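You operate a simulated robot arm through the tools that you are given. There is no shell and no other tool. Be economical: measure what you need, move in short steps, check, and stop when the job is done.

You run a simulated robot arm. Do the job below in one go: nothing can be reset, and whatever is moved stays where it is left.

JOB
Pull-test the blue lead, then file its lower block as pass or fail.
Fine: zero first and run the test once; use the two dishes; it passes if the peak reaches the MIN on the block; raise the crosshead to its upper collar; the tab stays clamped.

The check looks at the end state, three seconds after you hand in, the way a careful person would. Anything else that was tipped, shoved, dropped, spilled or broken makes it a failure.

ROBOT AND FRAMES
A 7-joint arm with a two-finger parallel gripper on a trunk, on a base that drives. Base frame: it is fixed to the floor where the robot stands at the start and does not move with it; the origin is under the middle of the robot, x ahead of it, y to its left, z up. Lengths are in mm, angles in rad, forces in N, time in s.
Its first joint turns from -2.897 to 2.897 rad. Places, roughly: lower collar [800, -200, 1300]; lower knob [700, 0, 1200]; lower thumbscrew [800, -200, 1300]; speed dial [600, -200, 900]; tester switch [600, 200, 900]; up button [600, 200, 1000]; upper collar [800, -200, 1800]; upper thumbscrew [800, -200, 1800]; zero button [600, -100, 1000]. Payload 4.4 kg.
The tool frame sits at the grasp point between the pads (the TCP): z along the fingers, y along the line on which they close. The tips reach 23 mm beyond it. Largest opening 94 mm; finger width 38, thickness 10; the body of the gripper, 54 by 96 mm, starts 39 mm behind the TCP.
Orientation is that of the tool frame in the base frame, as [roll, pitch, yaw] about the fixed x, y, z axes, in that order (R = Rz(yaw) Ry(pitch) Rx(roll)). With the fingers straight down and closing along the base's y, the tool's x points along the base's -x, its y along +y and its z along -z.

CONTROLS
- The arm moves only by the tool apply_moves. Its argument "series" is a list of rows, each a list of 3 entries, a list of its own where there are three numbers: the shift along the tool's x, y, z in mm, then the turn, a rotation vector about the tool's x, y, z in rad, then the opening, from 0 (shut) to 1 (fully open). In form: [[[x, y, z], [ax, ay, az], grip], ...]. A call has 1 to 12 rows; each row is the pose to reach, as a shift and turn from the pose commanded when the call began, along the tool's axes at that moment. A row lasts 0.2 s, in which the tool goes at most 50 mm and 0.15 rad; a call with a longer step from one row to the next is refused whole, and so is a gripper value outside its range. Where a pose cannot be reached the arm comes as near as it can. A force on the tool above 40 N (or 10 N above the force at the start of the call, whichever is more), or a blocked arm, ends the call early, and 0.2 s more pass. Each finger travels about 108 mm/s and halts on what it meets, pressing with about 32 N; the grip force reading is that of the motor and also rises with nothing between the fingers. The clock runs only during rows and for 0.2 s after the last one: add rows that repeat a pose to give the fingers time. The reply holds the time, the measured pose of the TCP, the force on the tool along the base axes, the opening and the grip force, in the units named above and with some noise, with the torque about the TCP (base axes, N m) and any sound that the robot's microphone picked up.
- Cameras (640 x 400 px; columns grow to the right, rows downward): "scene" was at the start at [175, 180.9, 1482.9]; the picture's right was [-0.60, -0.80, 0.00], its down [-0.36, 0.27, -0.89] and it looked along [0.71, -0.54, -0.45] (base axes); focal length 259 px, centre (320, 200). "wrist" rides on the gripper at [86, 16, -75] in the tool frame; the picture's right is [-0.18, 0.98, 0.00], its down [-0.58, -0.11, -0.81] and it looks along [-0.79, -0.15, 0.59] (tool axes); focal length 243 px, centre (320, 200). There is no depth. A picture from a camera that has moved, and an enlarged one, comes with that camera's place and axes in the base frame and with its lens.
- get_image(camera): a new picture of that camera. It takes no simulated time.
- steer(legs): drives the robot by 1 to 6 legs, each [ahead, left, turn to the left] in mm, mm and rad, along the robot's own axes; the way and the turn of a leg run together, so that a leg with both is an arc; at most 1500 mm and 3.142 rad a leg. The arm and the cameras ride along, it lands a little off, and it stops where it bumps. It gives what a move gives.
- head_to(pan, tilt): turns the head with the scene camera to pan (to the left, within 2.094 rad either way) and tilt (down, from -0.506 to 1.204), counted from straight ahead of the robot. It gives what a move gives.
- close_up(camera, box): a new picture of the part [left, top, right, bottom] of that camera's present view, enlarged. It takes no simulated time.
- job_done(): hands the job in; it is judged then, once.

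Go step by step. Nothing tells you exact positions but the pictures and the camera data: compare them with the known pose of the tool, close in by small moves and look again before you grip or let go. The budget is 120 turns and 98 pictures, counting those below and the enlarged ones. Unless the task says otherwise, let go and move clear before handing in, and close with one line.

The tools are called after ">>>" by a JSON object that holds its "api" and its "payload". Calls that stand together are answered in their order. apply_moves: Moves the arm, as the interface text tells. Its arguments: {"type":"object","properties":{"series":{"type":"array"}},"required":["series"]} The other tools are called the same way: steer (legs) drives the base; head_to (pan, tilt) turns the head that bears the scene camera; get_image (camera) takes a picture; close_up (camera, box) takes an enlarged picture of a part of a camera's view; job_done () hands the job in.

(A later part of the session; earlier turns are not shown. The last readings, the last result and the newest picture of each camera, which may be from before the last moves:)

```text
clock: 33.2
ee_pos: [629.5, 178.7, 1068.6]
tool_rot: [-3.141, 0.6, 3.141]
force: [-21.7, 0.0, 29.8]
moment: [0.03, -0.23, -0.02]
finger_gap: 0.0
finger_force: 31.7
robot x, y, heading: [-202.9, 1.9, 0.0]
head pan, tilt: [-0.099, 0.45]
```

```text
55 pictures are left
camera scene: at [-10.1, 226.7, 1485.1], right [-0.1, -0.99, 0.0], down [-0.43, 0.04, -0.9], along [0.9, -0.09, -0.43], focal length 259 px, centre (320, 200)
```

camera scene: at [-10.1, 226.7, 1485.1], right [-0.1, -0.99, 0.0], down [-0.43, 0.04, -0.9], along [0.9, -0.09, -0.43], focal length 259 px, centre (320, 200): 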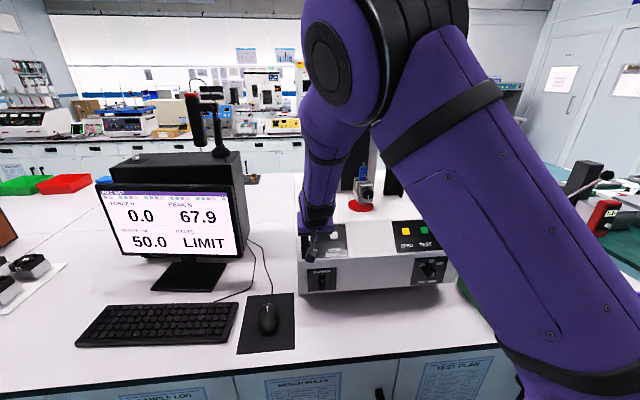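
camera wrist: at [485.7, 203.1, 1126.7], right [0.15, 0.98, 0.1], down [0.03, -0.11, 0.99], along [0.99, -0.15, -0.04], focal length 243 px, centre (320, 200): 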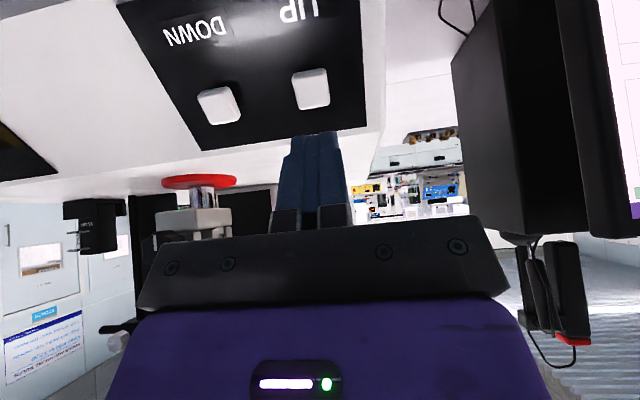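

LIMIT at 50.0 cm, tab still clamped. Releasing UP and moving to look at the lower clamp from the front.

>>> {"api": "apply_moves", "payload": {"series": [[[0, 0, -40], [0, 0, 0], 0], [[0, 0, -80], [0, 0, 0], 0], [[0, -45, -90], [0, 0, 0], 0], [[0, -90, -100], [0, 0, 0], 0], [[0, -135, -110], [0, 0, 0], 0], [[0, -170, -120], [0, 0, 0], 0], [[0, -170, -120], [0, 0, 0], 0]]}}

>>> {"api": "get_image", "payload": {"camera": "wrist"}}

>>> {"api": "close_up", "payload": {"camera": "wrist", "box": [270, 100, 400, 220]}}

>>> {"api": "get_image", "payload": {"camera": "scene"}}

```text
clock: 34.8
ee_pos: [562.9, 7.5, 1166.0]
tool_rot: [3.141, 0.598, -3.141]
force: [0.9, 0.5, 0.0]
moment: [-0.02, 0.0, -0.03]
finger_gap: 0.1
finger_force: 32.1
robot x, y, heading: [-204.6, -2.3, -0.002]
head pan, tilt: [-0.099, 0.45]
```

```text
54 pictures are left
camera wrist: at [449.9, 22.7, 1178.8], right [0.15, 0.98, 0.1], down [0.03, -0.11, 0.99], along [0.99, -0.15, -0.04], focal length 243 px, centre (320, 200)
```

wrist: 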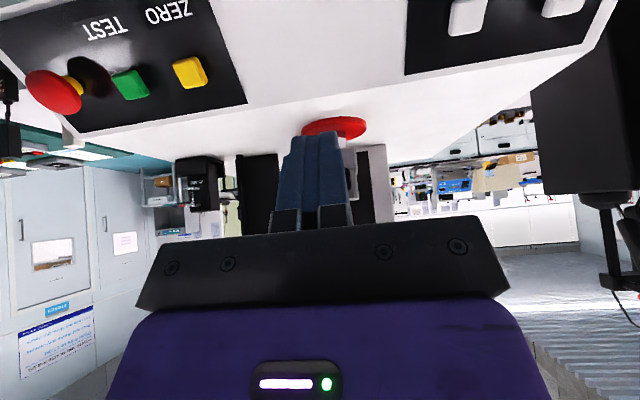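

```text
3.33 times, centred on (335, 160) of wrist
camera zoom: at [449.9, 22.7, 1178.8], right [0.15, 0.98, 0.1], down [0.03, -0.11, 0.99], along [0.99, -0.15, -0.04], focal length 809 px, centre (270, 333)
```

zoom: 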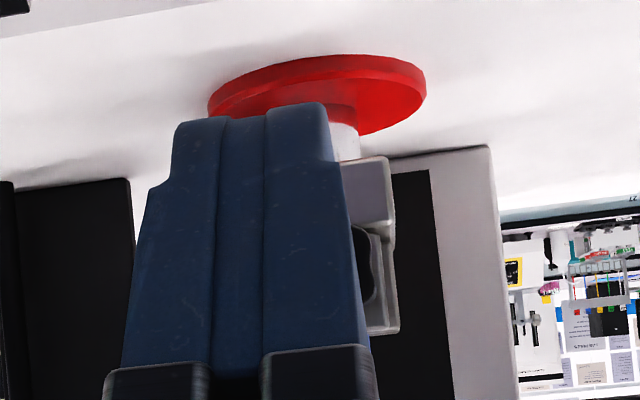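

```text
52 pictures are left
camera scene: at [-7.9, 227.0, 1484.6], right [-0.1, -0.99, 0.0], down [-0.43, 0.04, -0.9], along [0.9, -0.09, -0.44], focal length 259 px, centre (320, 200)
```

scene: 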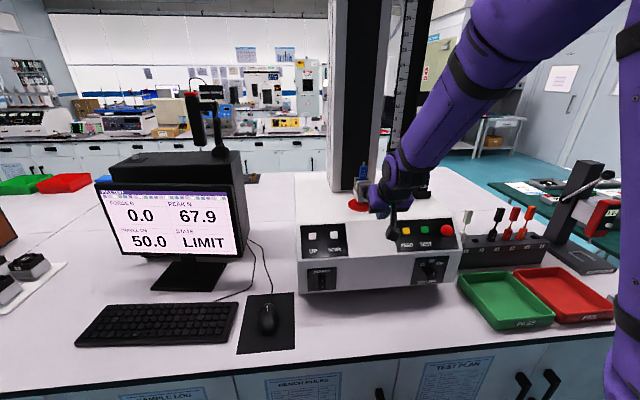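

Clamp knob is at about (705,1,1151), its axis facing -x. I back off, bring the tool horizontal (pointing +x) and look.

>>> {"api": "apply_moves", "payload": {"series": [[[20, 0, -30], [0, -0.05, 0], 0], [[49, 0, -75], [0, -0.15, 0], 0], [[49, 0, -75], [0, -0.29, 0], 0], [[49, 0, -75], [0, -0.43, 0], 0.5], [[49, 0, -75], [0, -0.57, 0], 0.5], [[49, 0, -75], [0, -0.71, 0], 0.5], [[49, 0, -75], [0, -0.85, 0], 0.5], [[49, 0, -75], [0, -0.97, 0], 0.5], [[49, 0, -75], [0, -0.97, 0], 0.5]]}}

>>> {"api": "get_image", "payload": {"camera": "scene"}}

```text
refused: row 2 steps farther than a row can; nothing moved
```

```text
51 pictures are left
camera scene: at [-7.9, 227.0, 1484.6], right [-0.1, -0.99, 0.0], down [-0.43, 0.04, -0.9], along [0.9, -0.09, -0.44], focal length 259 px, centre (320, 200)
```

scene: 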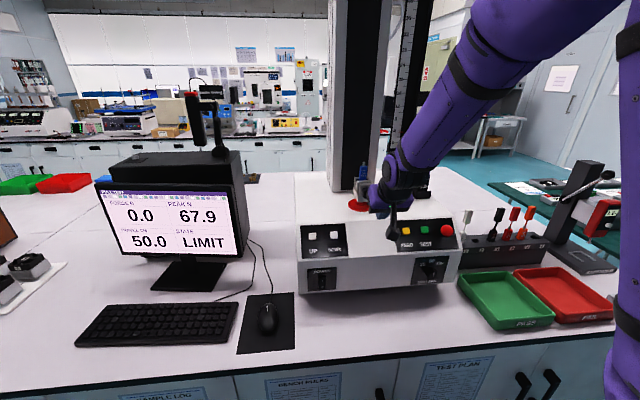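

One step was slightly too long; I resend with smaller steps.

>>> {"api": "apply_moves", "payload": {"series": [[[20, 0, -30], [0, -0.05, 0], 0], [[40, 0, -60], [0, -0.15, 0], 0], [[49, 0, -75], [0, -0.29, 0], 0], [[49, 0, -75], [0, -0.43, 0], 0.5], [[49, 0, -75], [0, -0.57, 0], 0.5], [[49, 0, -75], [0, -0.71, 0], 0.5], [[49, 0, -75], [0, -0.85, 0], 0.5], [[49, 0, -75], [0, -0.97, 0], 0.5], [[49, 0, -75], [0, -0.97, 0], 0.5]]}}

>>> {"api": "get_image", "payload": {"camera": "scene"}}

```text
clock: 36.8
ee_pos: [524.2, 19.8, 1209.8]
tool_rot: [-0.67, 1.57, -0.672]
force: [0.2, -0.1, 0.2]
moment: [-0.02, 0.04, -0.01]
finger_gap: 47.0
finger_force: 0.1
out of reach, approached as far as the arm can: row 5, 6, 7, 8, 9
robot x, y, heading: [-199.9, 2.6, -0.002]
head pan, tilt: [-0.099, 0.45]
```

```text
50 pictures are left
camera scene: at [-8.0, 226.8, 1484.7], right [-0.1, -0.99, 0.0], down [-0.43, 0.04, -0.9], along [0.9, -0.09, -0.44], focal length 259 px, centre (320, 200)
```

scene: 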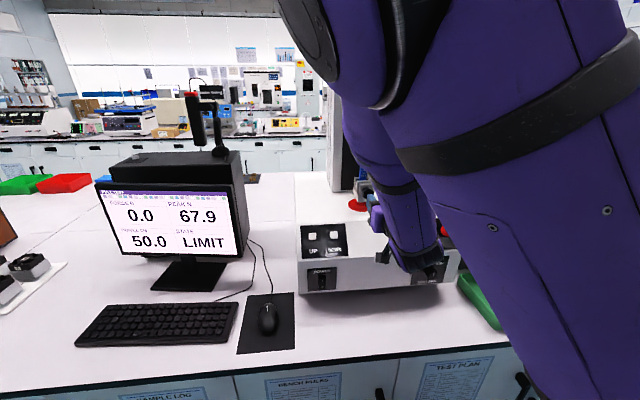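

Orientation reached but the arm is folded tight. I back the base 150 mm more, then roll the tool.

>>> {"api": "steer", "payload": {"legs": [[-150, 0, 0]]}}

>>> {"api": "apply_moves", "payload": {"series": [[[0, 0, 40], [0, 0, 0.14], 0.5], [[0, 0, 80], [0, 0, 0.28], 0.5], [[0, 0, 100], [0, 0, 0.42], 0.5], [[0, 0, 100], [0, 0, 0.56], 0.5], [[0, 0, 100], [0, 0, 0.7], 0.5], [[0, 0, 100], [0, 0, 0.84], 0.5], [[0, 0, 100], [0, 0, 0.98], 0.5], [[0, 0, 100], [0, 0, 1.12], 0.5], [[0, 0, 100], [0, 0, 1.26], 0.5], [[0, 0, 100], [0, 0, 1.4], 0.5], [[0, 0, 100], [0, 0, 1.54], 0.5], [[0, 0, 100], [0, 0, 1.57], 0.5]]}}

>>> {"api": "get_image", "payload": {"camera": "wrist"}}

```text
clock: 38.1
ee_pos: [373.0, 19.5, 1210.0]
tool_rot: [3.107, 1.57, 3.105]
force: [-0.3, -0.1, 0.4]
moment: [0.0, -0.01, 0.03]
finger_gap: 47.0
finger_force: 0.0
robot x, y, heading: [-350.9, -1.4, -0.004]
head pan, tilt: [-0.099, 0.45]
```

```text
clock: 40.7
ee_pos: [473.8, 18.6, 1210.5]
tool_rot: [1.573, -0.002, 1.566]
force: [0.6, -0.4, -0.2]
moment: [0.01, -0.01, 0.02]
finger_gap: 47.0
finger_force: 0.1
robot x, y, heading: [-348.0, 2.4, -0.008]
head pan, tilt: [-0.099, 0.45]
```

```text
49 pictures are left
camera wrist: at [400.6, 104.8, 1225.9], right [0.0, -0.19, 0.98], down [-0.81, -0.58, -0.11], along [0.59, -0.8, -0.15], focal length 243 px, centre (320, 200)
```

wrist: 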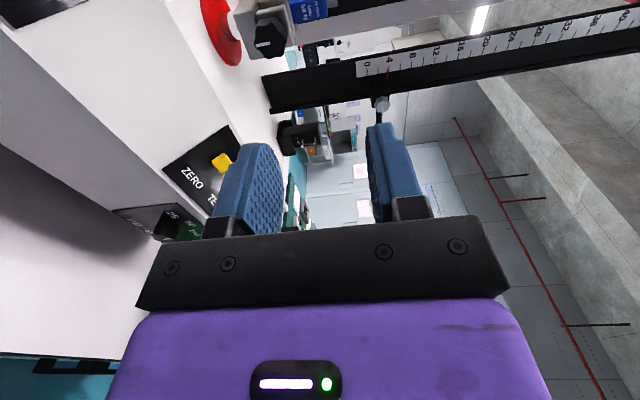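

φ=+90° works. I roll further so the camera sits on top and can see the knob on approach.

>>> {"api": "apply_moves", "payload": {"series": [[[0, 0, 20], [0, 0, 0.14], 0.75], [[-5, -10, 40], [0, 0, 0.28], 0.75], [[-10, -20, 60], [0, 0, 0.42], 0.75], [[-15, -30, 80], [0, 0, 0.56], 0.75], [[-17, -40, 100], [0, 0, 0.7], 0.75], [[-18, -50, 120], [0, 0, 0.84], 0.75], [[-18, -60, 120], [0, 0, 0.98], 0.75], [[-18, -60, 120], [0, 0, 1.12], 0.75], [[-18, -60, 120], [0, 0, 1.22], 0.75], [[-18, -60, 120], [0, 0, 1.22], 0.75]]}}

>>> {"api": "get_image", "payload": {"camera": "wrist"}}

>>> {"api": "get_image", "payload": {"camera": "scene"}}

```text
clock: 42.9
ee_pos: [593.0, -0.2, 1149.4]
tool_rot: [1.576, -1.221, 1.562]
force: [0.3, -0.1, 0.1]
moment: [-0.03, -0.03, 0.02]
finger_gap: 70.4
finger_force: 0.0
robot x, y, heading: [-349.0, 1.3, -0.003]
head pan, tilt: [-0.099, 0.45]
```

```text
48 pictures are left
camera wrist: at [519.9, 13.9, 1236.2], right [0.0, -0.99, 0.16], down [-0.81, -0.09, -0.58], along [0.59, -0.13, -0.8], focal length 243 px, centre (320, 200)
```

wrist: 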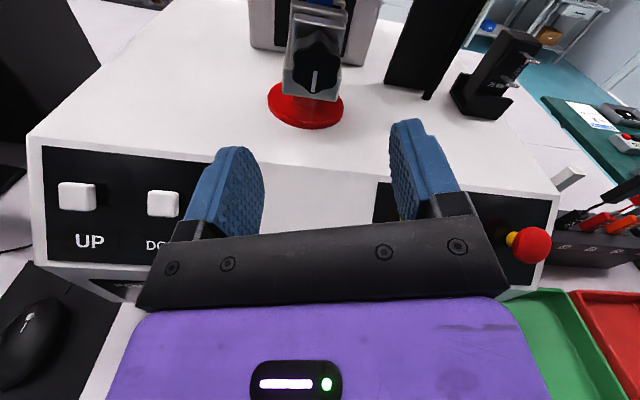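

```text
47 pictures are left
camera scene: at [-156.8, 226.8, 1484.7], right [-0.1, -0.99, 0.0], down [-0.43, 0.05, -0.9], along [0.9, -0.09, -0.44], focal length 259 px, centre (320, 200)
```

scene: 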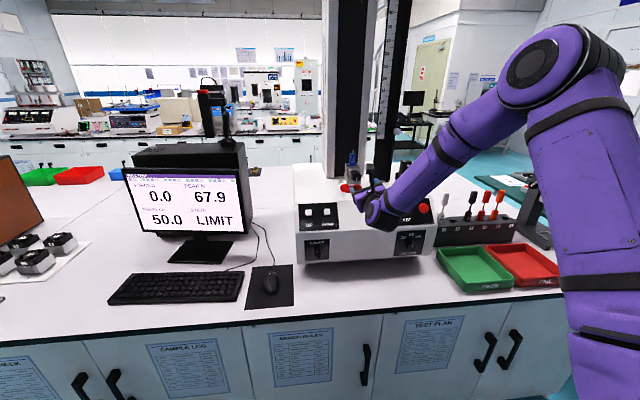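

>>> {"api": "close_up", "payload": {"camera": "wrist", "box": [250, 0, 380, 140]}}

```text
2.86 times, centred on (315, 70) of wrist
camera zoom: at [519.9, 13.9, 1236.2], right [0.0, -0.99, 0.16], down [-0.81, -0.09, -0.58], along [0.59, -0.13, -0.8], focal length 693 px, centre (334, 571)
```

zoom: 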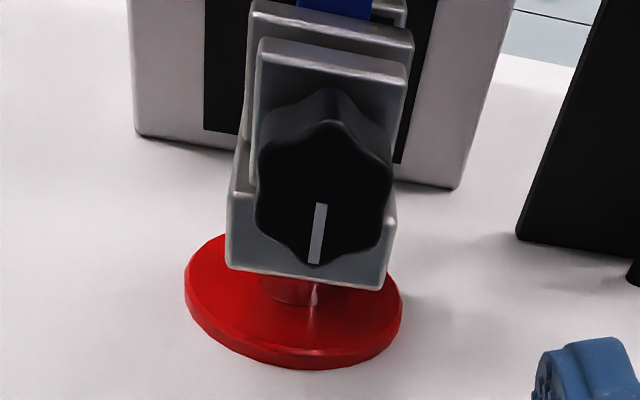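

Knob face centre ≈ (693,3,1151), ~34 mm across, pointer line down. I approach with open fingers, stopping short to check.

>>> {"api": "apply_moves", "payload": {"series": [[[2, -2.5, 30], [0, 0, 0], 0.75], [[2, -2.5, 60], [0, 0, 0], 0.75], [[2, -2.5, 78], [0, 0, 0], 0.75], [[2, -2.5, 78], [0, 0, 0], 0.75]]}}

>>> {"api": "get_image", "payload": {"camera": "wrist"}}

>>> {"api": "close_up", "payload": {"camera": "scene", "box": [320, 140, 440, 230]}}

```text
clock: 43.9
ee_pos: [670.0, 3.5, 1148.5]
tool_rot: [1.576, -1.22, 1.56]
force: [0.1, 0.1, 0.1]
moment: [0.02, 0.0, -0.02]
finger_gap: 70.2
finger_force: 0.0
robot x, y, heading: [-348.6, 2.4, -0.009]
head pan, tilt: [-0.099, 0.45]
```

```text
45 pictures are left
camera wrist: at [597.5, 18.0, 1235.3], right [0.0, -0.99, 0.17], down [-0.81, -0.09, -0.58], along [0.59, -0.14, -0.8], focal length 243 px, centre (320, 200)
```

wrist: 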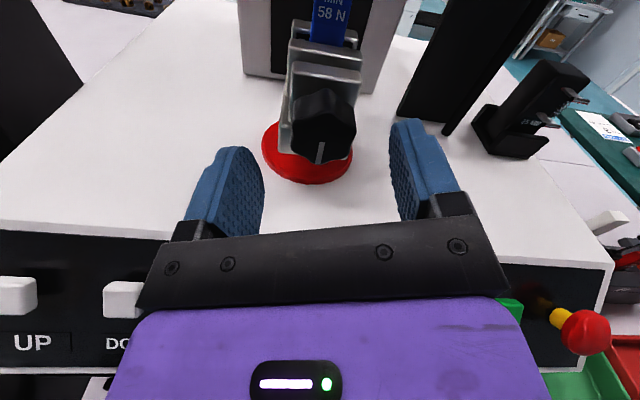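

```text
4.44 times, centred on (380, 185) of scene
camera zoom: at [-156.9, 226.8, 1484.7], right [-0.1, -0.99, 0.0], down [-0.43, 0.05, -0.9], along [0.9, -0.09, -0.44], focal length 1150 px, centre (53, 267)
```

zoom: 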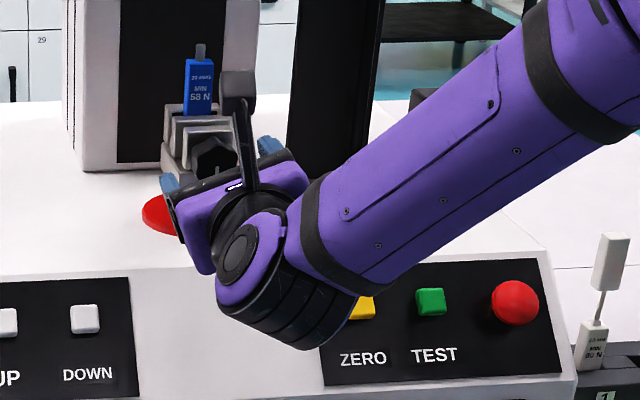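

Refined knob face ≈ (708,1,1146). I advance 33 mm, correct 3 mm and close on it.

>>> {"api": "apply_moves", "payload": {"series": [[[-2.5, 1.7, 15], [0, 0, 0], 0.75], [[-2.5, 1.7, 33], [0, 0, 0], 0.75], [[-2.5, 1.7, 33], [0, 0, 0], 0.75]]}}

>>> {"api": "get_image", "payload": {"camera": "wrist"}}

```text
clock: 44.7
ee_pos: [703.6, 1.9, 1146.8]
tool_rot: [1.577, -1.22, 1.561]
force: [-0.7, -0.2, -0.2]
moment: [0.02, -0.03, 0.01]
finger_gap: 70.3
finger_force: 0.0
robot x, y, heading: [-352.0, 1.0, -0.003]
head pan, tilt: [-0.099, 0.45]
```

```text
43 pictures are left
camera wrist: at [630.7, 16.3, 1233.3], right [0.0, -0.99, 0.17], down [-0.81, -0.09, -0.58], along [0.59, -0.14, -0.8], focal length 243 px, centre (320, 200)
```

wrist: 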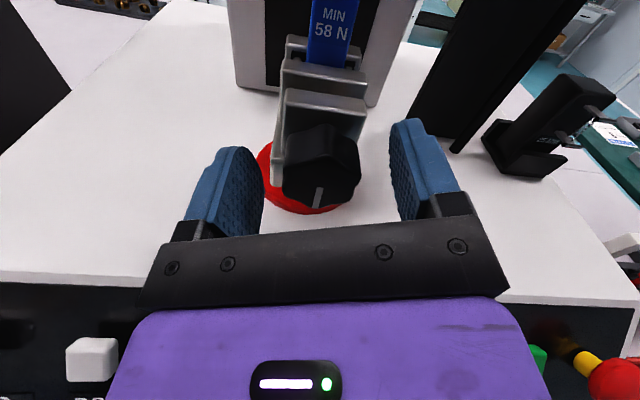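

Centered between the fingers. Closing on the knob.

>>> {"api": "apply_moves", "payload": {"series": [[[0, 0, 0], [0, 0, 0], 0.5], [[0, 0, 0], [0, 0, 0], 0.2], [[0, 0, 0], [0, 0, 0], 0.2], [[0, 0, 0], [0, 0, 0], 0.2]]}}

>>> {"api": "get_image", "payload": {"camera": "wrist"}}

```text
clock: 45.5
ee_pos: [703.9, 8.4, 1143.8]
tool_rot: [1.592, -1.222, 1.559]
force: [14.9, 6.4, -4.8]
moment: [0.64, 0.33, 0.21]
finger_gap: 54.3
finger_force: 32.2
robot x, y, heading: [-355.8, 2.1, 0.003]
head pan, tilt: [-0.099, 0.45]
stopped in row 3: the force on the tool passed its limit at 41 N (the readings are from after the stop); the commanded pose is now the measured one
```

```text
42 pictures are left
camera wrist: at [631.0, 22.7, 1231.3], right [0.01, -0.99, 0.16], down [-0.81, -0.1, -0.58], along [0.59, -0.13, -0.8], focal length 243 px, centre (320, 200)
```

wrist: 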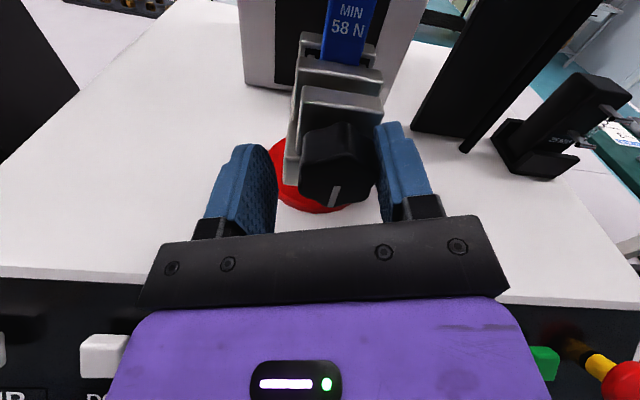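

The left finger met the clamp frame lip first, pushing the tool sideways. I open, back off, recentre and roll to level the fingers.

>>> {"api": "apply_moves", "payload": {"series": [[[0, 4, 0], [0, 0, 0], 0.75], [[0, 8, -10], [0, 0, 0], 0.75], [[0.3, 8, -24], [0, 0, 0.12], 0.75], [[0.3, 8, -24], [0, 0, 0.24], 0.75], [[0.3, 8, -24], [0, 0, 0.35], 0.75], [[0.3, 8, -24], [0, 0, 0.35], 0.75]]}}

>>> {"api": "get_image", "payload": {"camera": "wrist"}}

>>> {"api": "close_up", "payload": {"camera": "wrist", "box": [260, 60, 400, 220]}}

```text
clock: 46.9
ee_pos: [678.5, 1.7, 1148.5]
tool_rot: [-2.92, -1.566, -0.218]
force: [0.1, -0.3, 1.2]
moment: [0.02, 0.02, 0.02]
finger_gap: 70.5
finger_force: 0.0
robot x, y, heading: [-351.2, 1.2, -0.0]
head pan, tilt: [-0.099, 0.45]
```

```text
41 pictures are left
camera wrist: at [606.2, -16.1, 1235.2], right [0.0, -0.98, -0.19], down [-0.81, 0.11, -0.58], along [0.59, 0.15, -0.8], focal length 243 px, centre (320, 200)
```

wrist: 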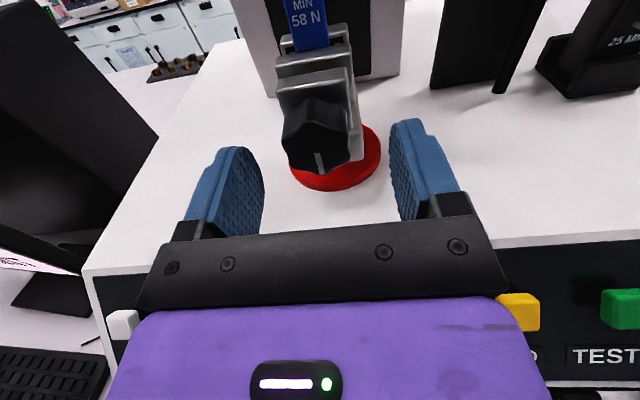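

```text
2.50 times, centred on (330, 140) of wrist
camera zoom: at [606.2, -16.1, 1235.2], right [0.0, -0.98, -0.19], down [-0.81, 0.11, -0.58], along [0.59, 0.15, -0.8], focal length 606 px, centre (295, 350)
```

zoom: 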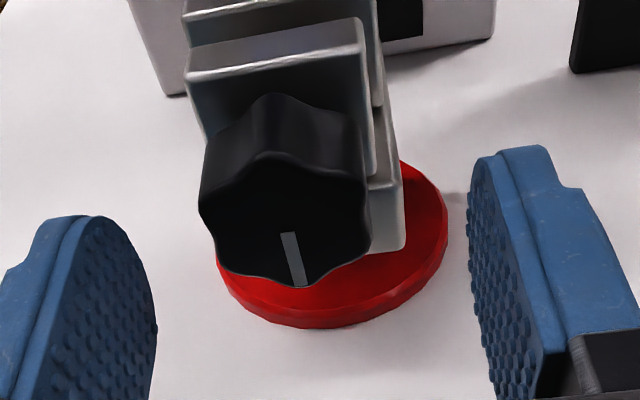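

Level now. Knob face ≈ x 707, frame lip begins ≈ x 717, so I grip shallower (TCP x ≈ 694).

>>> {"api": "apply_moves", "payload": {"series": [[[-1.5, 0, 15.5], [0, 0, 0], 0.75], [[-1.5, 0, 15.5], [0, 0, 0], 0.55], [[-1.5, 0, 15.5], [0, 0, 0], 0.45], [[-1.5, 0, 15.5], [0, 0, 0], 0.25], [[-1.5, 0, 15.5], [0, 0, 0], 0.25]]}}

>>> {"api": "get_image", "payload": {"camera": "wrist"}}

```text
clock: 48.1
ee_pos: [696.5, 1.6, 1147.2]
tool_rot: [-3.074, -1.566, -0.062]
force: [3.0, 3.9, 1.6]
moment: [-0.02, -0.03, -0.58]
finger_gap: 36.8
finger_force: 45.3
robot x, y, heading: [-352.3, 2.4, -0.006]
head pan, tilt: [-0.099, 0.45]
```

```text
39 pictures are left
camera wrist: at [622.1, -14.7, 1234.4], right [0.0, -0.98, -0.18], down [-0.81, 0.1, -0.58], along [0.59, 0.15, -0.8], focal length 243 px, centre (320, 200)
```

wrist: 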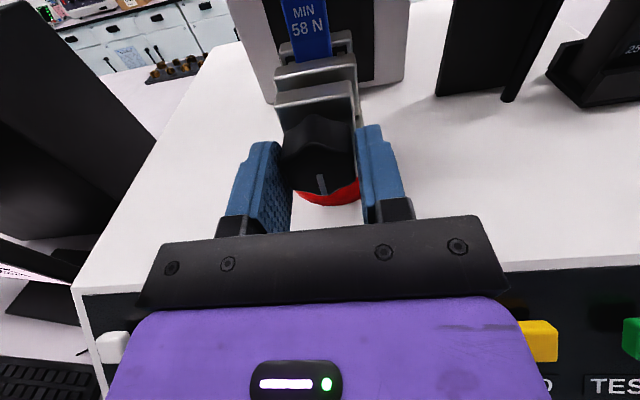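

Knob gripped (36.8 mm). Turning counter-clockwise (loosen) in small steps.

>>> {"api": "apply_moves", "payload": {"series": [[[0, 0, 0], [0, 0, -0.12], 0.25], [[0, 0, 0], [0, 0, -0.24], 0.25], [[0, 0, 0], [0, 0, -0.36], 0.25], [[0, 0, 0], [0, 0, -0.48], 0.25], [[0, 0, 0], [0, 0, -0.6], 0.25], [[0, 0, 0], [0, 0, -0.6], 0.25]]}}

>>> {"api": "get_image", "payload": {"camera": "wrist"}}

```text
clock: 49.5
ee_pos: [694.9, 0.6, 1148.8]
tool_rot: [1.577, -0.968, 1.571]
force: [12.6, 4.2, 21.6]
moment: [0.01, -0.26, -0.88]
finger_gap: 36.9
finger_force: 45.1
robot x, y, heading: [-352.1, 2.9, -0.003]
head pan, tilt: [-0.099, 0.45]
```

```text
38 pictures are left
camera wrist: at [621.6, 35.8, 1228.5], right [0.0, -0.91, 0.4], down [-0.81, -0.24, -0.54], along [0.59, -0.32, -0.74], focal length 243 px, centre (320, 200)
```

wrist: 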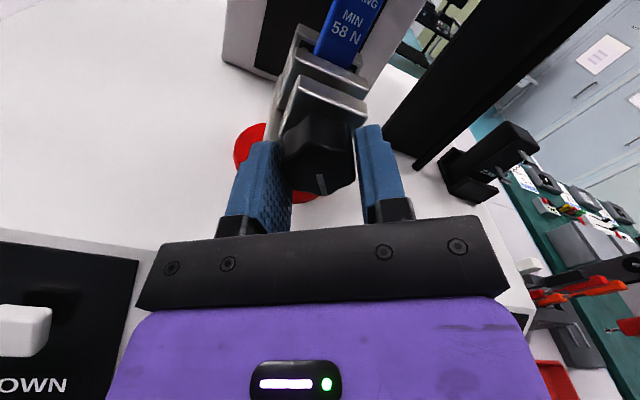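

The knob follows. Continue turning, easing back 2 mm.

>>> {"api": "apply_moves", "payload": {"series": [[[0, 0, -1], [0, 0, -0.12], 0.25], [[0, 0, -2], [0, 0, -0.24], 0.25], [[0, 0, -2], [0, 0, -0.36], 0.25], [[0, 0, -2], [0, 0, -0.48], 0.25], [[0, 0, -2], [0, 0, -0.6], 0.25], [[0, 0, -2], [0, 0, -0.72], 0.25], [[0, 0, -2], [0, 0, -0.72], 0.25]]}}

>>> {"api": "get_image", "payload": {"camera": "wrist"}}

>>> {"api": "close_up", "payload": {"camera": "scene", "box": [320, 140, 440, 230]}}

```text
clock: 50.1
ee_pos: [694.2, -0.6, 1147.1]
tool_rot: [1.573, -0.74, 1.571]
force: [2.8, 0.9, -0.9]
moment: [-0.04, -0.58, -0.39]
finger_gap: 36.7
finger_force: 45.1
robot x, y, heading: [-352.6, 2.6, -0.006]
head pan, tilt: [-0.099, 0.45]
stopped in row 3: the force on the tool passed its limit at 40 N (the readings are from after the stop); the commanded pose is now the measured one
```

```text
37 pictures are left
camera wrist: at [620.4, 52.0, 1218.1], right [0.0, -0.8, 0.6], down [-0.81, -0.36, -0.47], along [0.59, -0.48, -0.65], focal length 243 px, centre (320, 200)
```

wrist: 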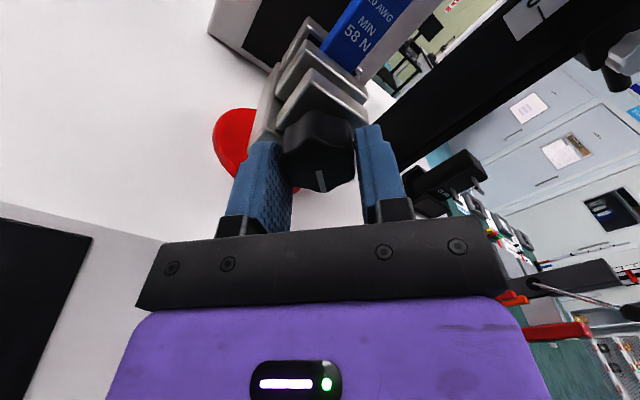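

```text
4.44 times, centred on (380, 185) of scene
camera zoom: at [-156.4, 227.4, 1484.6], right [-0.1, -0.99, 0.0], down [-0.43, 0.04, -0.9], along [0.9, -0.09, -0.44], focal length 1150 px, centre (53, 267)
```

zoom: 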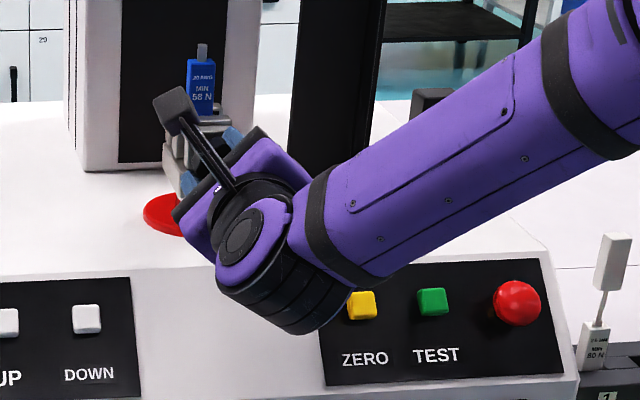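

A finger reached the lip after ~48° of turn. I regrip: open, back off, roll +1.4 rad past level, and check.

>>> {"api": "apply_moves", "payload": {"series": [[[0, 0, 0], [0, 0, 0], 0.7], [[0, 0, -15], [0, 0, 0.05], 0.7], [[0, 0, -22], [0, 0, 0.19], 0.7], [[0, 0, -22], [0, 0, 0.33], 0.7], [[0, 0, -22], [0, 0, 0.47], 0.7], [[0, 0, -22], [0, 0, 0.61], 0.7], [[0, 0, -22], [0, 0, 0.75], 0.7], [[0, 0, -22], [0, 0, 0.89], 0.7], [[0, 0, -22], [0, 0, 1.03], 0.7], [[0, 0, -22], [0, 0, 1.17], 0.7], [[0, 0, -22], [0, 0, 1.31], 0.7], [[0, 0, -22], [0, 0, 1.4], 0.7]]}}

>>> {"api": "get_image", "payload": {"camera": "wrist"}}

>>> {"api": "close_up", "payload": {"camera": "wrist", "box": [240, 0, 420, 200]}}

```text
clock: 52.7
ee_pos: [672.3, -0.4, 1147.1]
tool_rot: [-1.574, -0.999, -1.568]
force: [-1.1, -0.1, 0.3]
moment: [0.0, 0.03, -0.01]
finger_gap: 65.9
finger_force: 0.0
robot x, y, heading: [-350.6, -1.0, -0.003]
head pan, tilt: [-0.099, 0.45]
```

```text
35 pictures are left
camera wrist: at [598.2, -61.3, 1211.9], right [0.0, -0.73, -0.69], down [-0.81, 0.41, -0.43], along [0.59, 0.55, -0.59], focal length 243 px, centre (320, 200)
```

wrist: 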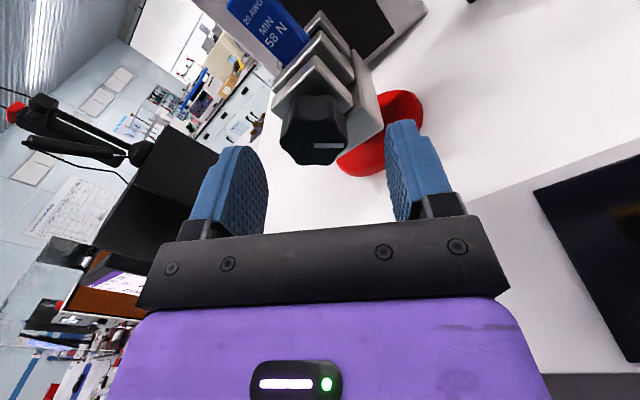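

```text
2.00 times, centred on (330, 100) of wrist
camera zoom: at [598.2, -61.3, 1211.9], right [0.0, -0.73, -0.69], down [-0.81, 0.41, -0.43], along [0.59, 0.55, -0.59], focal length 485 px, centre (300, 400)
```

zoom: 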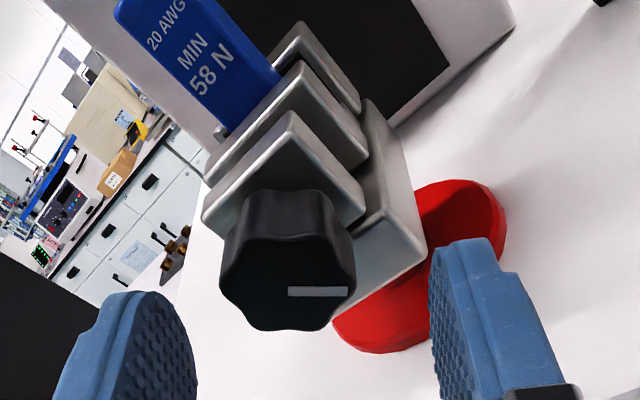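

The pointer has turned 45°. Regrip and turn further.

>>> {"api": "apply_moves", "payload": {"series": [[[0, -1.5, 10], [0, 0, 0], 0.7], [[0, -1.5, 21], [0, 0, 0], 0.7], [[0, -1.5, 21], [0, 0, 0], 0.5], [[0, -1.5, 21], [0, 0, 0], 0.25], [[0, -1.5, 21], [0, 0, 0], 0.25], [[0, -1.5, 21], [0, 0, 0], 0.25]]}}

>>> {"api": "apply_moves", "payload": {"series": [[[0, 0, 0], [0, 0, -0.12], 0.25], [[0, 0, 0], [0, 0, -0.24], 0.25], [[0, 0, 0], [0, 0, -0.36], 0.25], [[0, 0, 0], [0, 0, -0.48], 0.25], [[0, 0, 0], [0, 0, -0.6], 0.25], [[0, 0, 0], [0, 0, -0.72], 0.25], [[0, 0, 0], [0, 0, -0.84], 0.25], [[0, 0, 0], [0, 0, -0.96], 0.25], [[0, 0, 0], [0, 0, -1.08], 0.25], [[0, 0, 0], [0, 0, -1.2], 0.25]]}}

>>> {"api": "get_image", "payload": {"camera": "wrist"}}

```text
clock: 54.1
ee_pos: [692.2, 2.4, 1149.0]
tool_rot: [-1.575, -1.001, -1.566]
force: [8.7, 8.4, 9.0]
moment: [0.0, 0.3, 0.52]
finger_gap: 36.1
finger_force: 45.5
robot x, y, heading: [-350.7, 2.6, -0.012]
head pan, tilt: [-0.099, 0.45]
```

```text
clock: 56.3
ee_pos: [693.7, 2.0, 1149.3]
tool_rot: [1.573, -0.939, 1.57]
force: [5.7, 20.1, 20.4]
moment: [-0.02, 0.25, -0.24]
finger_gap: 35.9
finger_force: 45.0
robot x, y, heading: [-352.1, 2.8, -0.005]
head pan, tilt: [-0.099, 0.45]
```

```text
33 pictures are left
camera wrist: at [618.9, 39.3, 1228.9], right [0.0, -0.9, 0.43], down [-0.81, -0.26, -0.53], along [0.59, -0.35, -0.73], focal length 243 px, centre (320, 200)
```

wrist: 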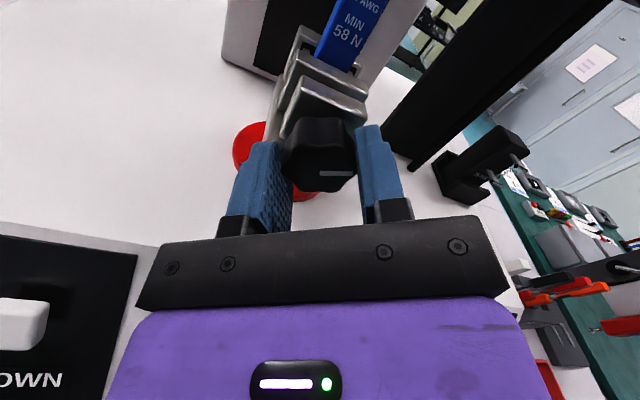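

Turned about 115° total. I let go, back off, level, and inspect the jaws.

>>> {"api": "apply_moves", "payload": {"series": [[[0, 0, 0], [0, 0, 0], 0.7], [[0, 0, -15], [0, 0, 0.05], 0.7], [[0, 0, -22], [0, 0, 0.19], 0.7], [[0, 0, -22], [0, 0, 0.33], 0.7], [[0, 0, -22], [0, 0, 0.47], 0.7], [[0, 0, -22], [0, 0, 0.61], 0.7], [[0, 0, -22], [0, 0, 0.75], 0.7], [[0, 0, -22], [0, 0, 0.89], 0.7], [[0, 0, -22], [0, 0, 1.03], 0.7], [[0, 0, -22], [0, 0, 1.17], 0.7], [[0, 0, -22], [0, 0, 1.2], 0.7]]}}

>>> {"api": "close_up", "payload": {"camera": "wrist", "box": [240, 0, 420, 200]}}

```text
clock: 58.7
ee_pos: [670.2, 0.2, 1148.3]
tool_rot: [-1.577, -0.999, -1.564]
force: [0.1, -0.6, -0.4]
moment: [-0.02, 0.02, 0.0]
finger_gap: 65.7
finger_force: 0.1
robot x, y, heading: [-351.5, 1.0, -0.009]
head pan, tilt: [-0.099, 0.45]
```

```text
2.00 times, centred on (330, 100) of wrist
camera zoom: at [597.3, -60.3, 1212.4], right [0.0, -0.73, -0.69], down [-0.81, 0.41, -0.43], along [0.59, 0.55, -0.59], focal length 485 px, centre (300, 400)
```

zoom: 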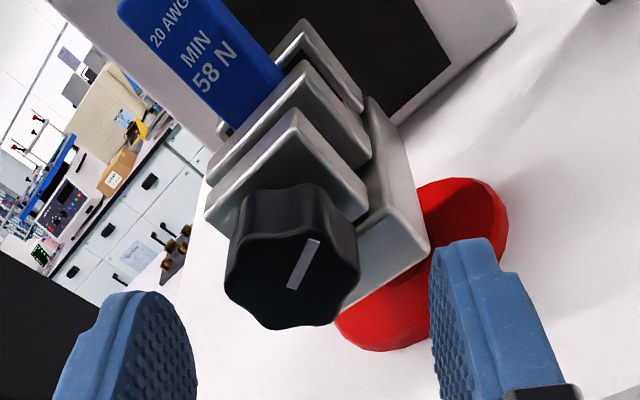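

No visible change in the jaws yet; one more turn of the knob.

>>> {"api": "apply_moves", "payload": {"series": [[[0, -1.5, 10], [0, 0, 0], 0.7], [[0, -1.5, 21], [0, 0, 0], 0.7], [[0, -1.5, 21], [0, 0, 0], 0.5], [[0, -1.5, 21], [0, 0, 0], 0.25], [[0, -1.5, 21], [0, 0, 0], 0.25], [[0, -1.5, 21], [0, 0, 0], 0.25]]}}

>>> {"api": "apply_moves", "payload": {"series": [[[0, 0, 0], [0, 0, -0.12], 0.25], [[0, 0, 0], [0, 0, -0.24], 0.25], [[0, 0, 0], [0, 0, -0.36], 0.25], [[0, 0, 0], [0, 0, -0.48], 0.25], [[0, 0, 0], [0, 0, -0.6], 0.25], [[0, 0, 0], [0, 0, -0.72], 0.25], [[0, 0, 0], [0, 0, -0.84], 0.25], [[0, 0, 0], [0, 0, -0.96], 0.25], [[0, 0, 0], [0, 0, -1.08], 0.25], [[0, 0, 0], [0, 0, -1.2], 0.25]]}}

>>> {"api": "apply_moves", "payload": {"series": [[[0, 0, 0], [0, 0, 0], 0.7], [[0, 0, -15], [0, 0, 0.05], 0.7], [[0, 0, -22], [0, 0, 0.19], 0.7], [[0, 0, -22], [0, 0, 0.33], 0.7], [[0, 0, -22], [0, 0, 0.47], 0.7], [[0, 0, -22], [0, 0, 0.61], 0.7], [[0, 0, -22], [0, 0, 0.75], 0.7], [[0, 0, -22], [0, 0, 0.89], 0.7], [[0, 0, -22], [0, 0, 1.03], 0.7], [[0, 0, -22], [0, 0, 1.17], 0.7], [[0, 0, -22], [0, 0, 1.2], 0.7]]}}

>>> {"api": "close_up", "payload": {"camera": "wrist", "box": [240, 0, 420, 200]}}

```text
clock: 60.1
ee_pos: [691.0, 3.0, 1149.7]
tool_rot: [-1.574, -1.001, -1.565]
force: [5.4, 4.2, 4.5]
moment: [0.06, 0.37, 0.41]
finger_gap: 36.5
finger_force: 45.3
robot x, y, heading: [-352.5, -0.1, -0.005]
head pan, tilt: [-0.099, 0.45]
```

```text
clock: 62.3
ee_pos: [692.9, 1.8, 1149.6]
tool_rot: [1.579, -0.94, 1.565]
force: [2.9, 4.7, 3.1]
moment: [0.94, 0.28, -0.33]
finger_gap: 36.0
finger_force: 45.1
robot x, y, heading: [-349.1, 1.0, 0.001]
head pan, tilt: [-0.099, 0.45]
```

```text
clock: 64.7
ee_pos: [669.7, 2.0, 1149.8]
tool_rot: [-1.575, -0.999, -1.565]
force: [0.1, 0.4, 0.5]
moment: [0.01, 0.01, 0.05]
finger_gap: 66.0
finger_force: 0.0
robot x, y, heading: [-350.6, 1.0, -0.004]
head pan, tilt: [-0.099, 0.45]
```

```text
2.00 times, centred on (330, 100) of wrist
camera zoom: at [596.6, -59.0, 1213.4], right [0.0, -0.73, -0.69], down [-0.81, 0.41, -0.43], along [0.59, 0.55, -0.59], focal length 485 px, centre (300, 400)
```

zoom: 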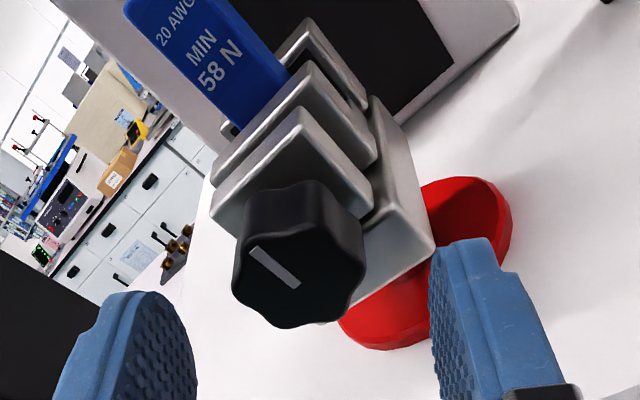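

The knob hit its end stop (moment ~0.9 N·m), so the clamp is open. I retreat up and back, and roll the tool round to prepare a top-down grasp with the camera on the near side.

>>> {"api": "apply_moves", "payload": {"series": [[[0, 0, -40], [0, 0, -0.14], 0.7], [[0, 0, -80], [0, 0, -0.28], 0.7], [[25, -16, -110], [0, 0, -0.42], 0.7], [[50, -32, -110], [0, 0, -0.56], 0.7], [[75, -48, -110], [0, 0, -0.7], 0.7], [[84, -54, -110], [0, 0, -0.84], 0.7], [[84, -54, -110], [0, 0, -0.98], 0.7], [[84, -54, -110], [0, 0, -1.12], 0.7], [[84, -54, -110], [0, 0, -1.26], 0.7], [[84, -54, -110], [0, 0, -1.4], 0.7], [[84, -54, -110], [0, 0, -1.54], 0.7], [[84, -54, -110], [0, 0, -1.68], 0.7]]}}

>>> {"api": "apply_moves", "payload": {"series": [[[0, 0, 0], [0, 0, -0.14], 0.7], [[0, 0, 0], [0, 0, -0.28], 0.7], [[0, 0, 0], [0, 0, -0.42], 0.7], [[0, 0, 0], [0, 0, -0.56], 0.7], [[0, 0, 0], [0, 0, -0.7], 0.7], [[0, 0, 0], [0, 0, -0.84], 0.7], [[0, 0, 0], [0, 0, -0.98], 0.7], [[0, 0, 0], [0, 0, -1.12], 0.7], [[0, 0, 0], [0, 0, -1.26], 0.7], [[0, 0, 0], [0, 0, -1.4], 0.7], [[0, 0, 0], [0, 0, -1.54], 0.7], [[0, 0, 0], [0, 0, -1.68], 0.7]]}}

>>> {"api": "get_image", "payload": {"camera": "scene"}}

```text
clock: 67.3
ee_pos: [559.4, 1.8, 1249.3]
tool_rot: [1.575, -0.459, 1.571]
force: [-0.5, -0.6, -0.5]
moment: [0.02, 0.01, -0.01]
finger_gap: 65.7
finger_force: 0.1
robot x, y, heading: [-349.6, 1.5, -0.007]
head pan, tilt: [-0.099, 0.45]
```

```text
clock: 69.9
ee_pos: [559.5, 2.6, 1250.0]
tool_rot: [1.579, 1.221, 1.58]
force: [0.8, -0.5, -1.3]
moment: [0.01, 0.03, 0.02]
finger_gap: 65.5
finger_force: 0.0
robot x, y, heading: [-351.8, 0.7, -0.007]
head pan, tilt: [-0.099, 0.45]
```

```text
30 pictures are left
camera scene: at [-156.5, 227.3, 1484.7], right [-0.1, -0.99, 0.0], down [-0.43, 0.04, -0.9], along [0.9, -0.09, -0.44], focal length 259 px, centre (320, 200)
```

scene: 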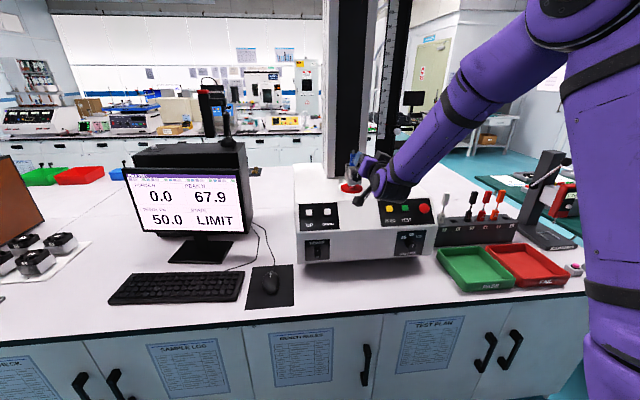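

>>> {"api": "apply_moves", "payload": {"series": [[[-28, 10, 0], [0, 0, -0.12], 0.7], [[-56, 20, 0], [0, 0, -0.24], 0.7], [[-85, 31, 0], [0, 0, -0.35], 0.7], [[-85, 31, 0], [0, 0, -0.35], 0.7]]}}

>>> {"api": "apply_moves", "payload": {"series": [[[0, 0, 10], [0, 0.14, 0], 0.7], [[0, 0, 20], [0, 0.28, 0], 0.7], [[0, 0, 30], [0, 0.42, 0], 0.7], [[0, 0, 40], [0, 0.56, 0], 0.7], [[0, 0, 50], [0, 0.7, 0], 0.7], [[0, 0, 60], [0, 0.84, 0], 0.7], [[0, 0, 70], [0, 0.98, 0], 0.7], [[0, 0, 80], [0, 1.12, 0], 0.7], [[0, 0, 80], [0, 1.26, 0], 0.7], [[0, 0, 80], [0, 1.4, 0], 0.7], [[0, 0, 80], [0, 1.54, 0], 0.7], [[0, 0, 80], [0, 1.57, 0], 0.7]]}}

>>> {"api": "get_image", "payload": {"camera": "wrist"}}

```text
clock: 70.9
ee_pos: [561.9, 1.9, 1339.7]
tool_rot: [2.768, 1.568, 2.77]
force: [0.8, 0.0, -0.4]
moment: [-0.03, -0.04, -0.03]
finger_gap: 66.0
finger_force: 0.0
robot x, y, heading: [-351.4, 0.9, -0.006]
head pan, tilt: [-0.099, 0.45]
```

```text
clock: 73.5
ee_pos: [639.9, 1.6, 1340.2]
tool_rot: [3.14, -0.004, -3.141]
force: [0.1, 0.0, 0.8]
moment: [-0.01, 0.01, -0.01]
finger_gap: 65.6
finger_force: 0.1
robot x, y, heading: [-352.3, 1.4, -0.008]
head pan, tilt: [-0.099, 0.45]
```

```text
29 pictures are left
camera wrist: at [554.5, 17.2, 1414.9], right [0.18, 0.98, 0.0], down [0.58, -0.11, 0.8], along [0.79, -0.15, -0.59], focal length 243 px, centre (320, 200)
```

wrist: 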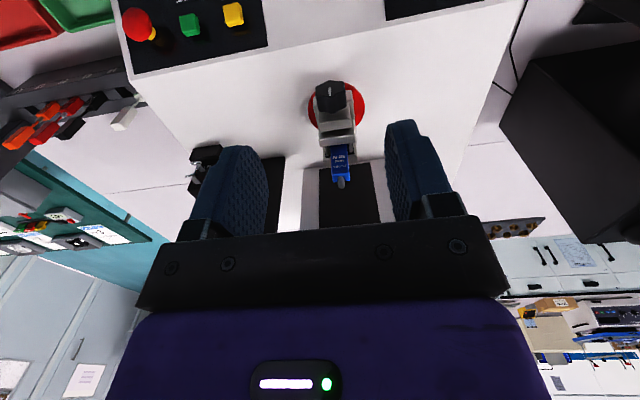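

Block estimated at x ≈ 785, y ≈ 0, top z ≈ 1217. I move above it and look.

>>> {"api": "apply_moves", "payload": {"series": [[[-45, -0.5, 10], [0, 0, 0], 0.7], [[-90, -1, 25], [0, 0, 0], 0.7], [[-130, -1.6, 40], [0, 0, 0], 0.7], [[-145, -1.6, 55], [0, 0, 0], 0.7], [[-145, -1.6, 55], [0, 0, 0], 0.7]]}}

>>> {"api": "get_image", "payload": {"camera": "wrist"}}

>>> {"api": "close_up", "payload": {"camera": "scene", "box": [310, 120, 430, 210]}}

```text
clock: 74.7
ee_pos: [710.1, 1.2, 1264.9]
tool_rot: [3.14, -0.001, -3.14]
force: [0.0, -0.5, -0.3]
moment: [0.02, 0.01, -0.02]
finger_gap: 65.7
finger_force: 0.1
out of reach, approached as far as the arm can: row 2, 3, 4, 5
robot x, y, heading: [-350.7, 5.1, -0.004]
head pan, tilt: [-0.099, 0.45]
```

```text
28 pictures are left
camera wrist: at [624.7, 16.2, 1339.5], right [0.18, 0.98, 0.0], down [0.58, -0.11, 0.8], along [0.79, -0.15, -0.59], focal length 243 px, centre (320, 200)
```

wrist: 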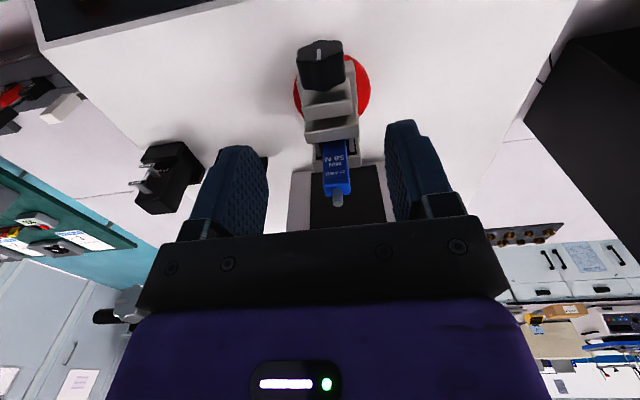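

```text
4.44 times, centred on (370, 165) of scene
camera zoom: at [-156.2, 227.3, 1484.6], right [-0.1, -0.99, 0.0], down [-0.43, 0.04, -0.9], along [0.9, -0.09, -0.44], focal length 1150 px, centre (98, 356)
```

zoom: 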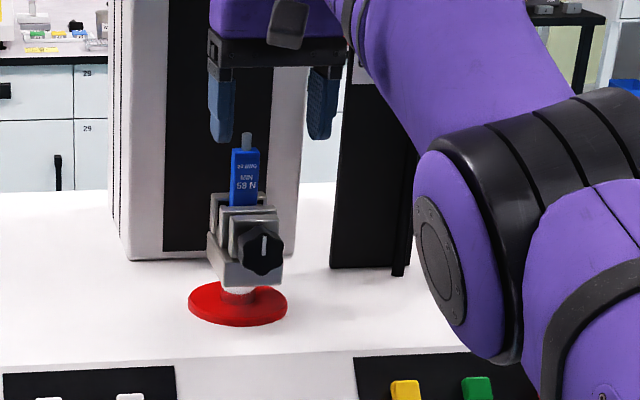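

The base is too far back; I raise the tool slightly and drive 80 mm forward so the gripper is above the block.

>>> {"api": "apply_moves", "payload": {"series": [[[0, 0, -15], [0, 0, 0], 0.7], [[0, 0, -25], [0, 0, 0], 0.7], [[0, 0, -25], [0, 0, 0], 0.7]]}}

>>> {"api": "steer", "payload": {"legs": [[80, 0, 0]]}}

>>> {"api": "get_image", "payload": {"camera": "wrist"}}

>>> {"api": "get_image", "payload": {"camera": "scene"}}

```text
clock: 75.5
ee_pos: [702.6, -0.1, 1287.9]
tool_rot: [3.14, -0.002, -3.14]
force: [0.1, 0.3, 0.0]
moment: [0.03, 0.03, 0.0]
finger_gap: 65.7
finger_force: 0.1
out of reach, approached as far as the arm can: row 1, 2, 3
robot x, y, heading: [-352.2, 0.8, -0.003]
head pan, tilt: [-0.099, 0.45]
```

```text
clock: 76.6
ee_pos: [782.6, -2.0, 1287.4]
tool_rot: [3.139, -0.002, 3.141]
force: [-0.5, -0.1, -0.1]
moment: [-0.02, 0.02, 0.02]
finger_gap: 65.7
finger_force: 0.0
robot x, y, heading: [-270.2, -1.2, -0.007]
head pan, tilt: [-0.099, 0.45]
```

```text
26 pictures are left
camera wrist: at [697.8, 12.7, 1362.2], right [0.18, 0.98, 0.0], down [0.58, -0.11, 0.81], along [0.79, -0.15, -0.59], focal length 243 px, centre (320, 200)
```

wrist: 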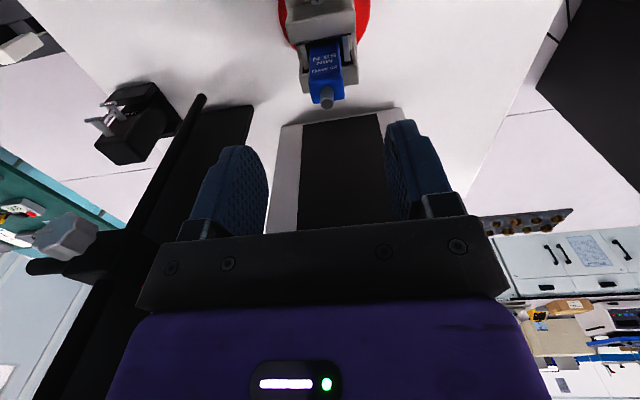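

```text
25 pictures are left
camera scene: at [-75.0, 226.8, 1484.7], right [-0.1, -0.99, 0.0], down [-0.43, 0.05, -0.9], along [0.9, -0.09, -0.44], focal length 259 px, centre (320, 200)
```

scene: 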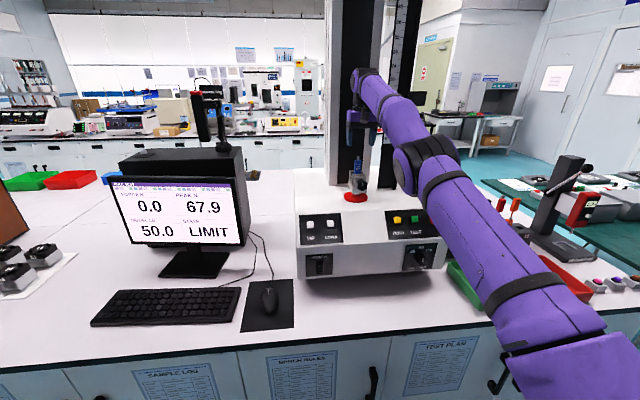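

Triangulated block top (766,2,1231), jaws' top ≈ 1177. Descend with open fingers to TCP z ≈ 1210.

>>> {"api": "apply_moves", "payload": {"series": [[[16.6, 4, 0], [0, 0, 0], 0.7], [[16.6, 4, 25], [0, 0, 0], 0.7], [[16.6, 4, 50], [0, 0, 0], 0.7], [[16.6, 4, 77], [0, 0, 0], 0.7], [[16.6, 4, 77], [0, 0, 0], 0.7]]}}

>>> {"api": "get_image", "payload": {"camera": "wrist"}}

>>> {"api": "close_up", "payload": {"camera": "scene", "box": [310, 110, 430, 210]}}

```text
clock: 77.8
ee_pos: [765.3, 2.2, 1211.4]
tool_rot: [3.14, -0.001, -3.141]
force: [-0.9, 0.0, 0.1]
moment: [0.02, 0.01, 0.0]
finger_gap: 65.7
finger_force: 0.1
robot x, y, heading: [-268.3, 0.9, -0.002]
head pan, tilt: [-0.099, 0.45]
```

```text
24 pictures are left
camera wrist: at [680.1, 17.4, 1284.8], right [0.18, 0.98, 0.0], down [0.58, -0.11, 0.81], along [0.79, -0.15, -0.59], focal length 243 px, centre (320, 200)
```

wrist: 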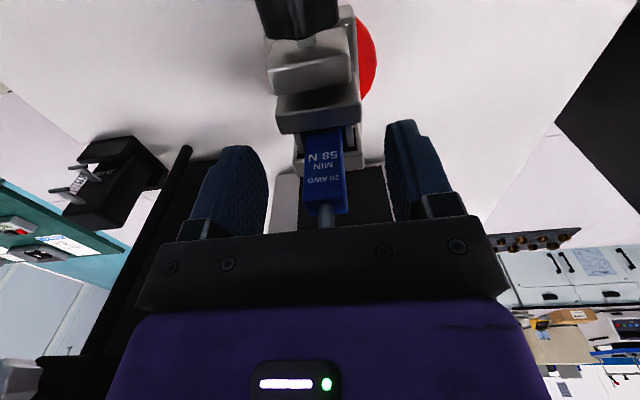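

```text
4.00 times, centred on (370, 160) of scene
camera zoom: at [-75.0, 226.8, 1484.7], right [-0.1, -0.99, 0.0], down [-0.43, 0.05, -0.9], along [0.9, -0.09, -0.44], focal length 1035 px, centre (120, 360)
```

zoom: 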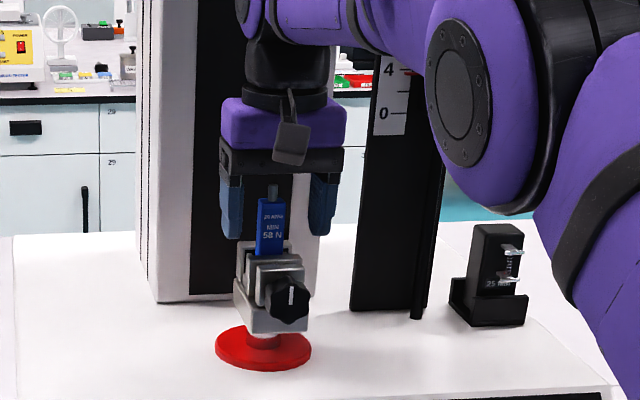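

Well centred. Close on the block.

>>> {"api": "apply_moves", "payload": {"series": [[[0, 0, 0], [0, 0, 0], 0.45], [[0, 0, 0], [0, 0, 0], 0.25], [[0, 0, 0], [0, 0, 0], 0.1], [[0, 0, 0], [0, 0, 0], 0.1], [[0, 0, 0], [0, 0, 0], 0.1]]}}

>>> {"api": "apply_moves", "payload": {"series": [[[0, 0, -3], [0, 0, 0], 0.1], [[0, 0, -6], [0, 0, 0], 0.1], [[0, 0, -10], [0, 0, 0], 0.1], [[0, 0, -10], [0, 0, 0], 0.1]]}}

>>> {"api": "get_image", "payload": {"camera": "wrist"}}

```text
clock: 79.0
ee_pos: [766.2, 2.4, 1209.9]
tool_rot: [3.138, -0.001, -3.141]
force: [-0.4, 0.5, -0.3]
moment: [0.01, -0.01, -0.02]
finger_gap: 21.2
finger_force: 31.8
robot x, y, heading: [-266.6, 2.4, -0.004]
head pan, tilt: [-0.099, 0.45]
```

```text
clock: 80.0
ee_pos: [766.2, 1.3, 1220.9]
tool_rot: [3.141, -0.002, -3.141]
force: [0.5, 1.0, -1.4]
moment: [0.0, 0.01, -0.04]
finger_gap: 21.3
finger_force: 32.1
robot x, y, heading: [-268.2, 3.6, -0.005]
head pan, tilt: [-0.099, 0.45]
```

```text
22 pictures are left
camera wrist: at [680.6, 17.0, 1295.3], right [0.18, 0.98, 0.0], down [0.58, -0.11, 0.8], along [0.79, -0.15, -0.59], focal length 243 px, centre (320, 200)
```

wrist: 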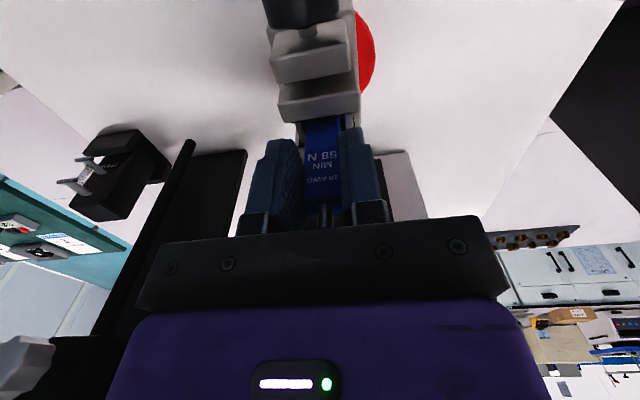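

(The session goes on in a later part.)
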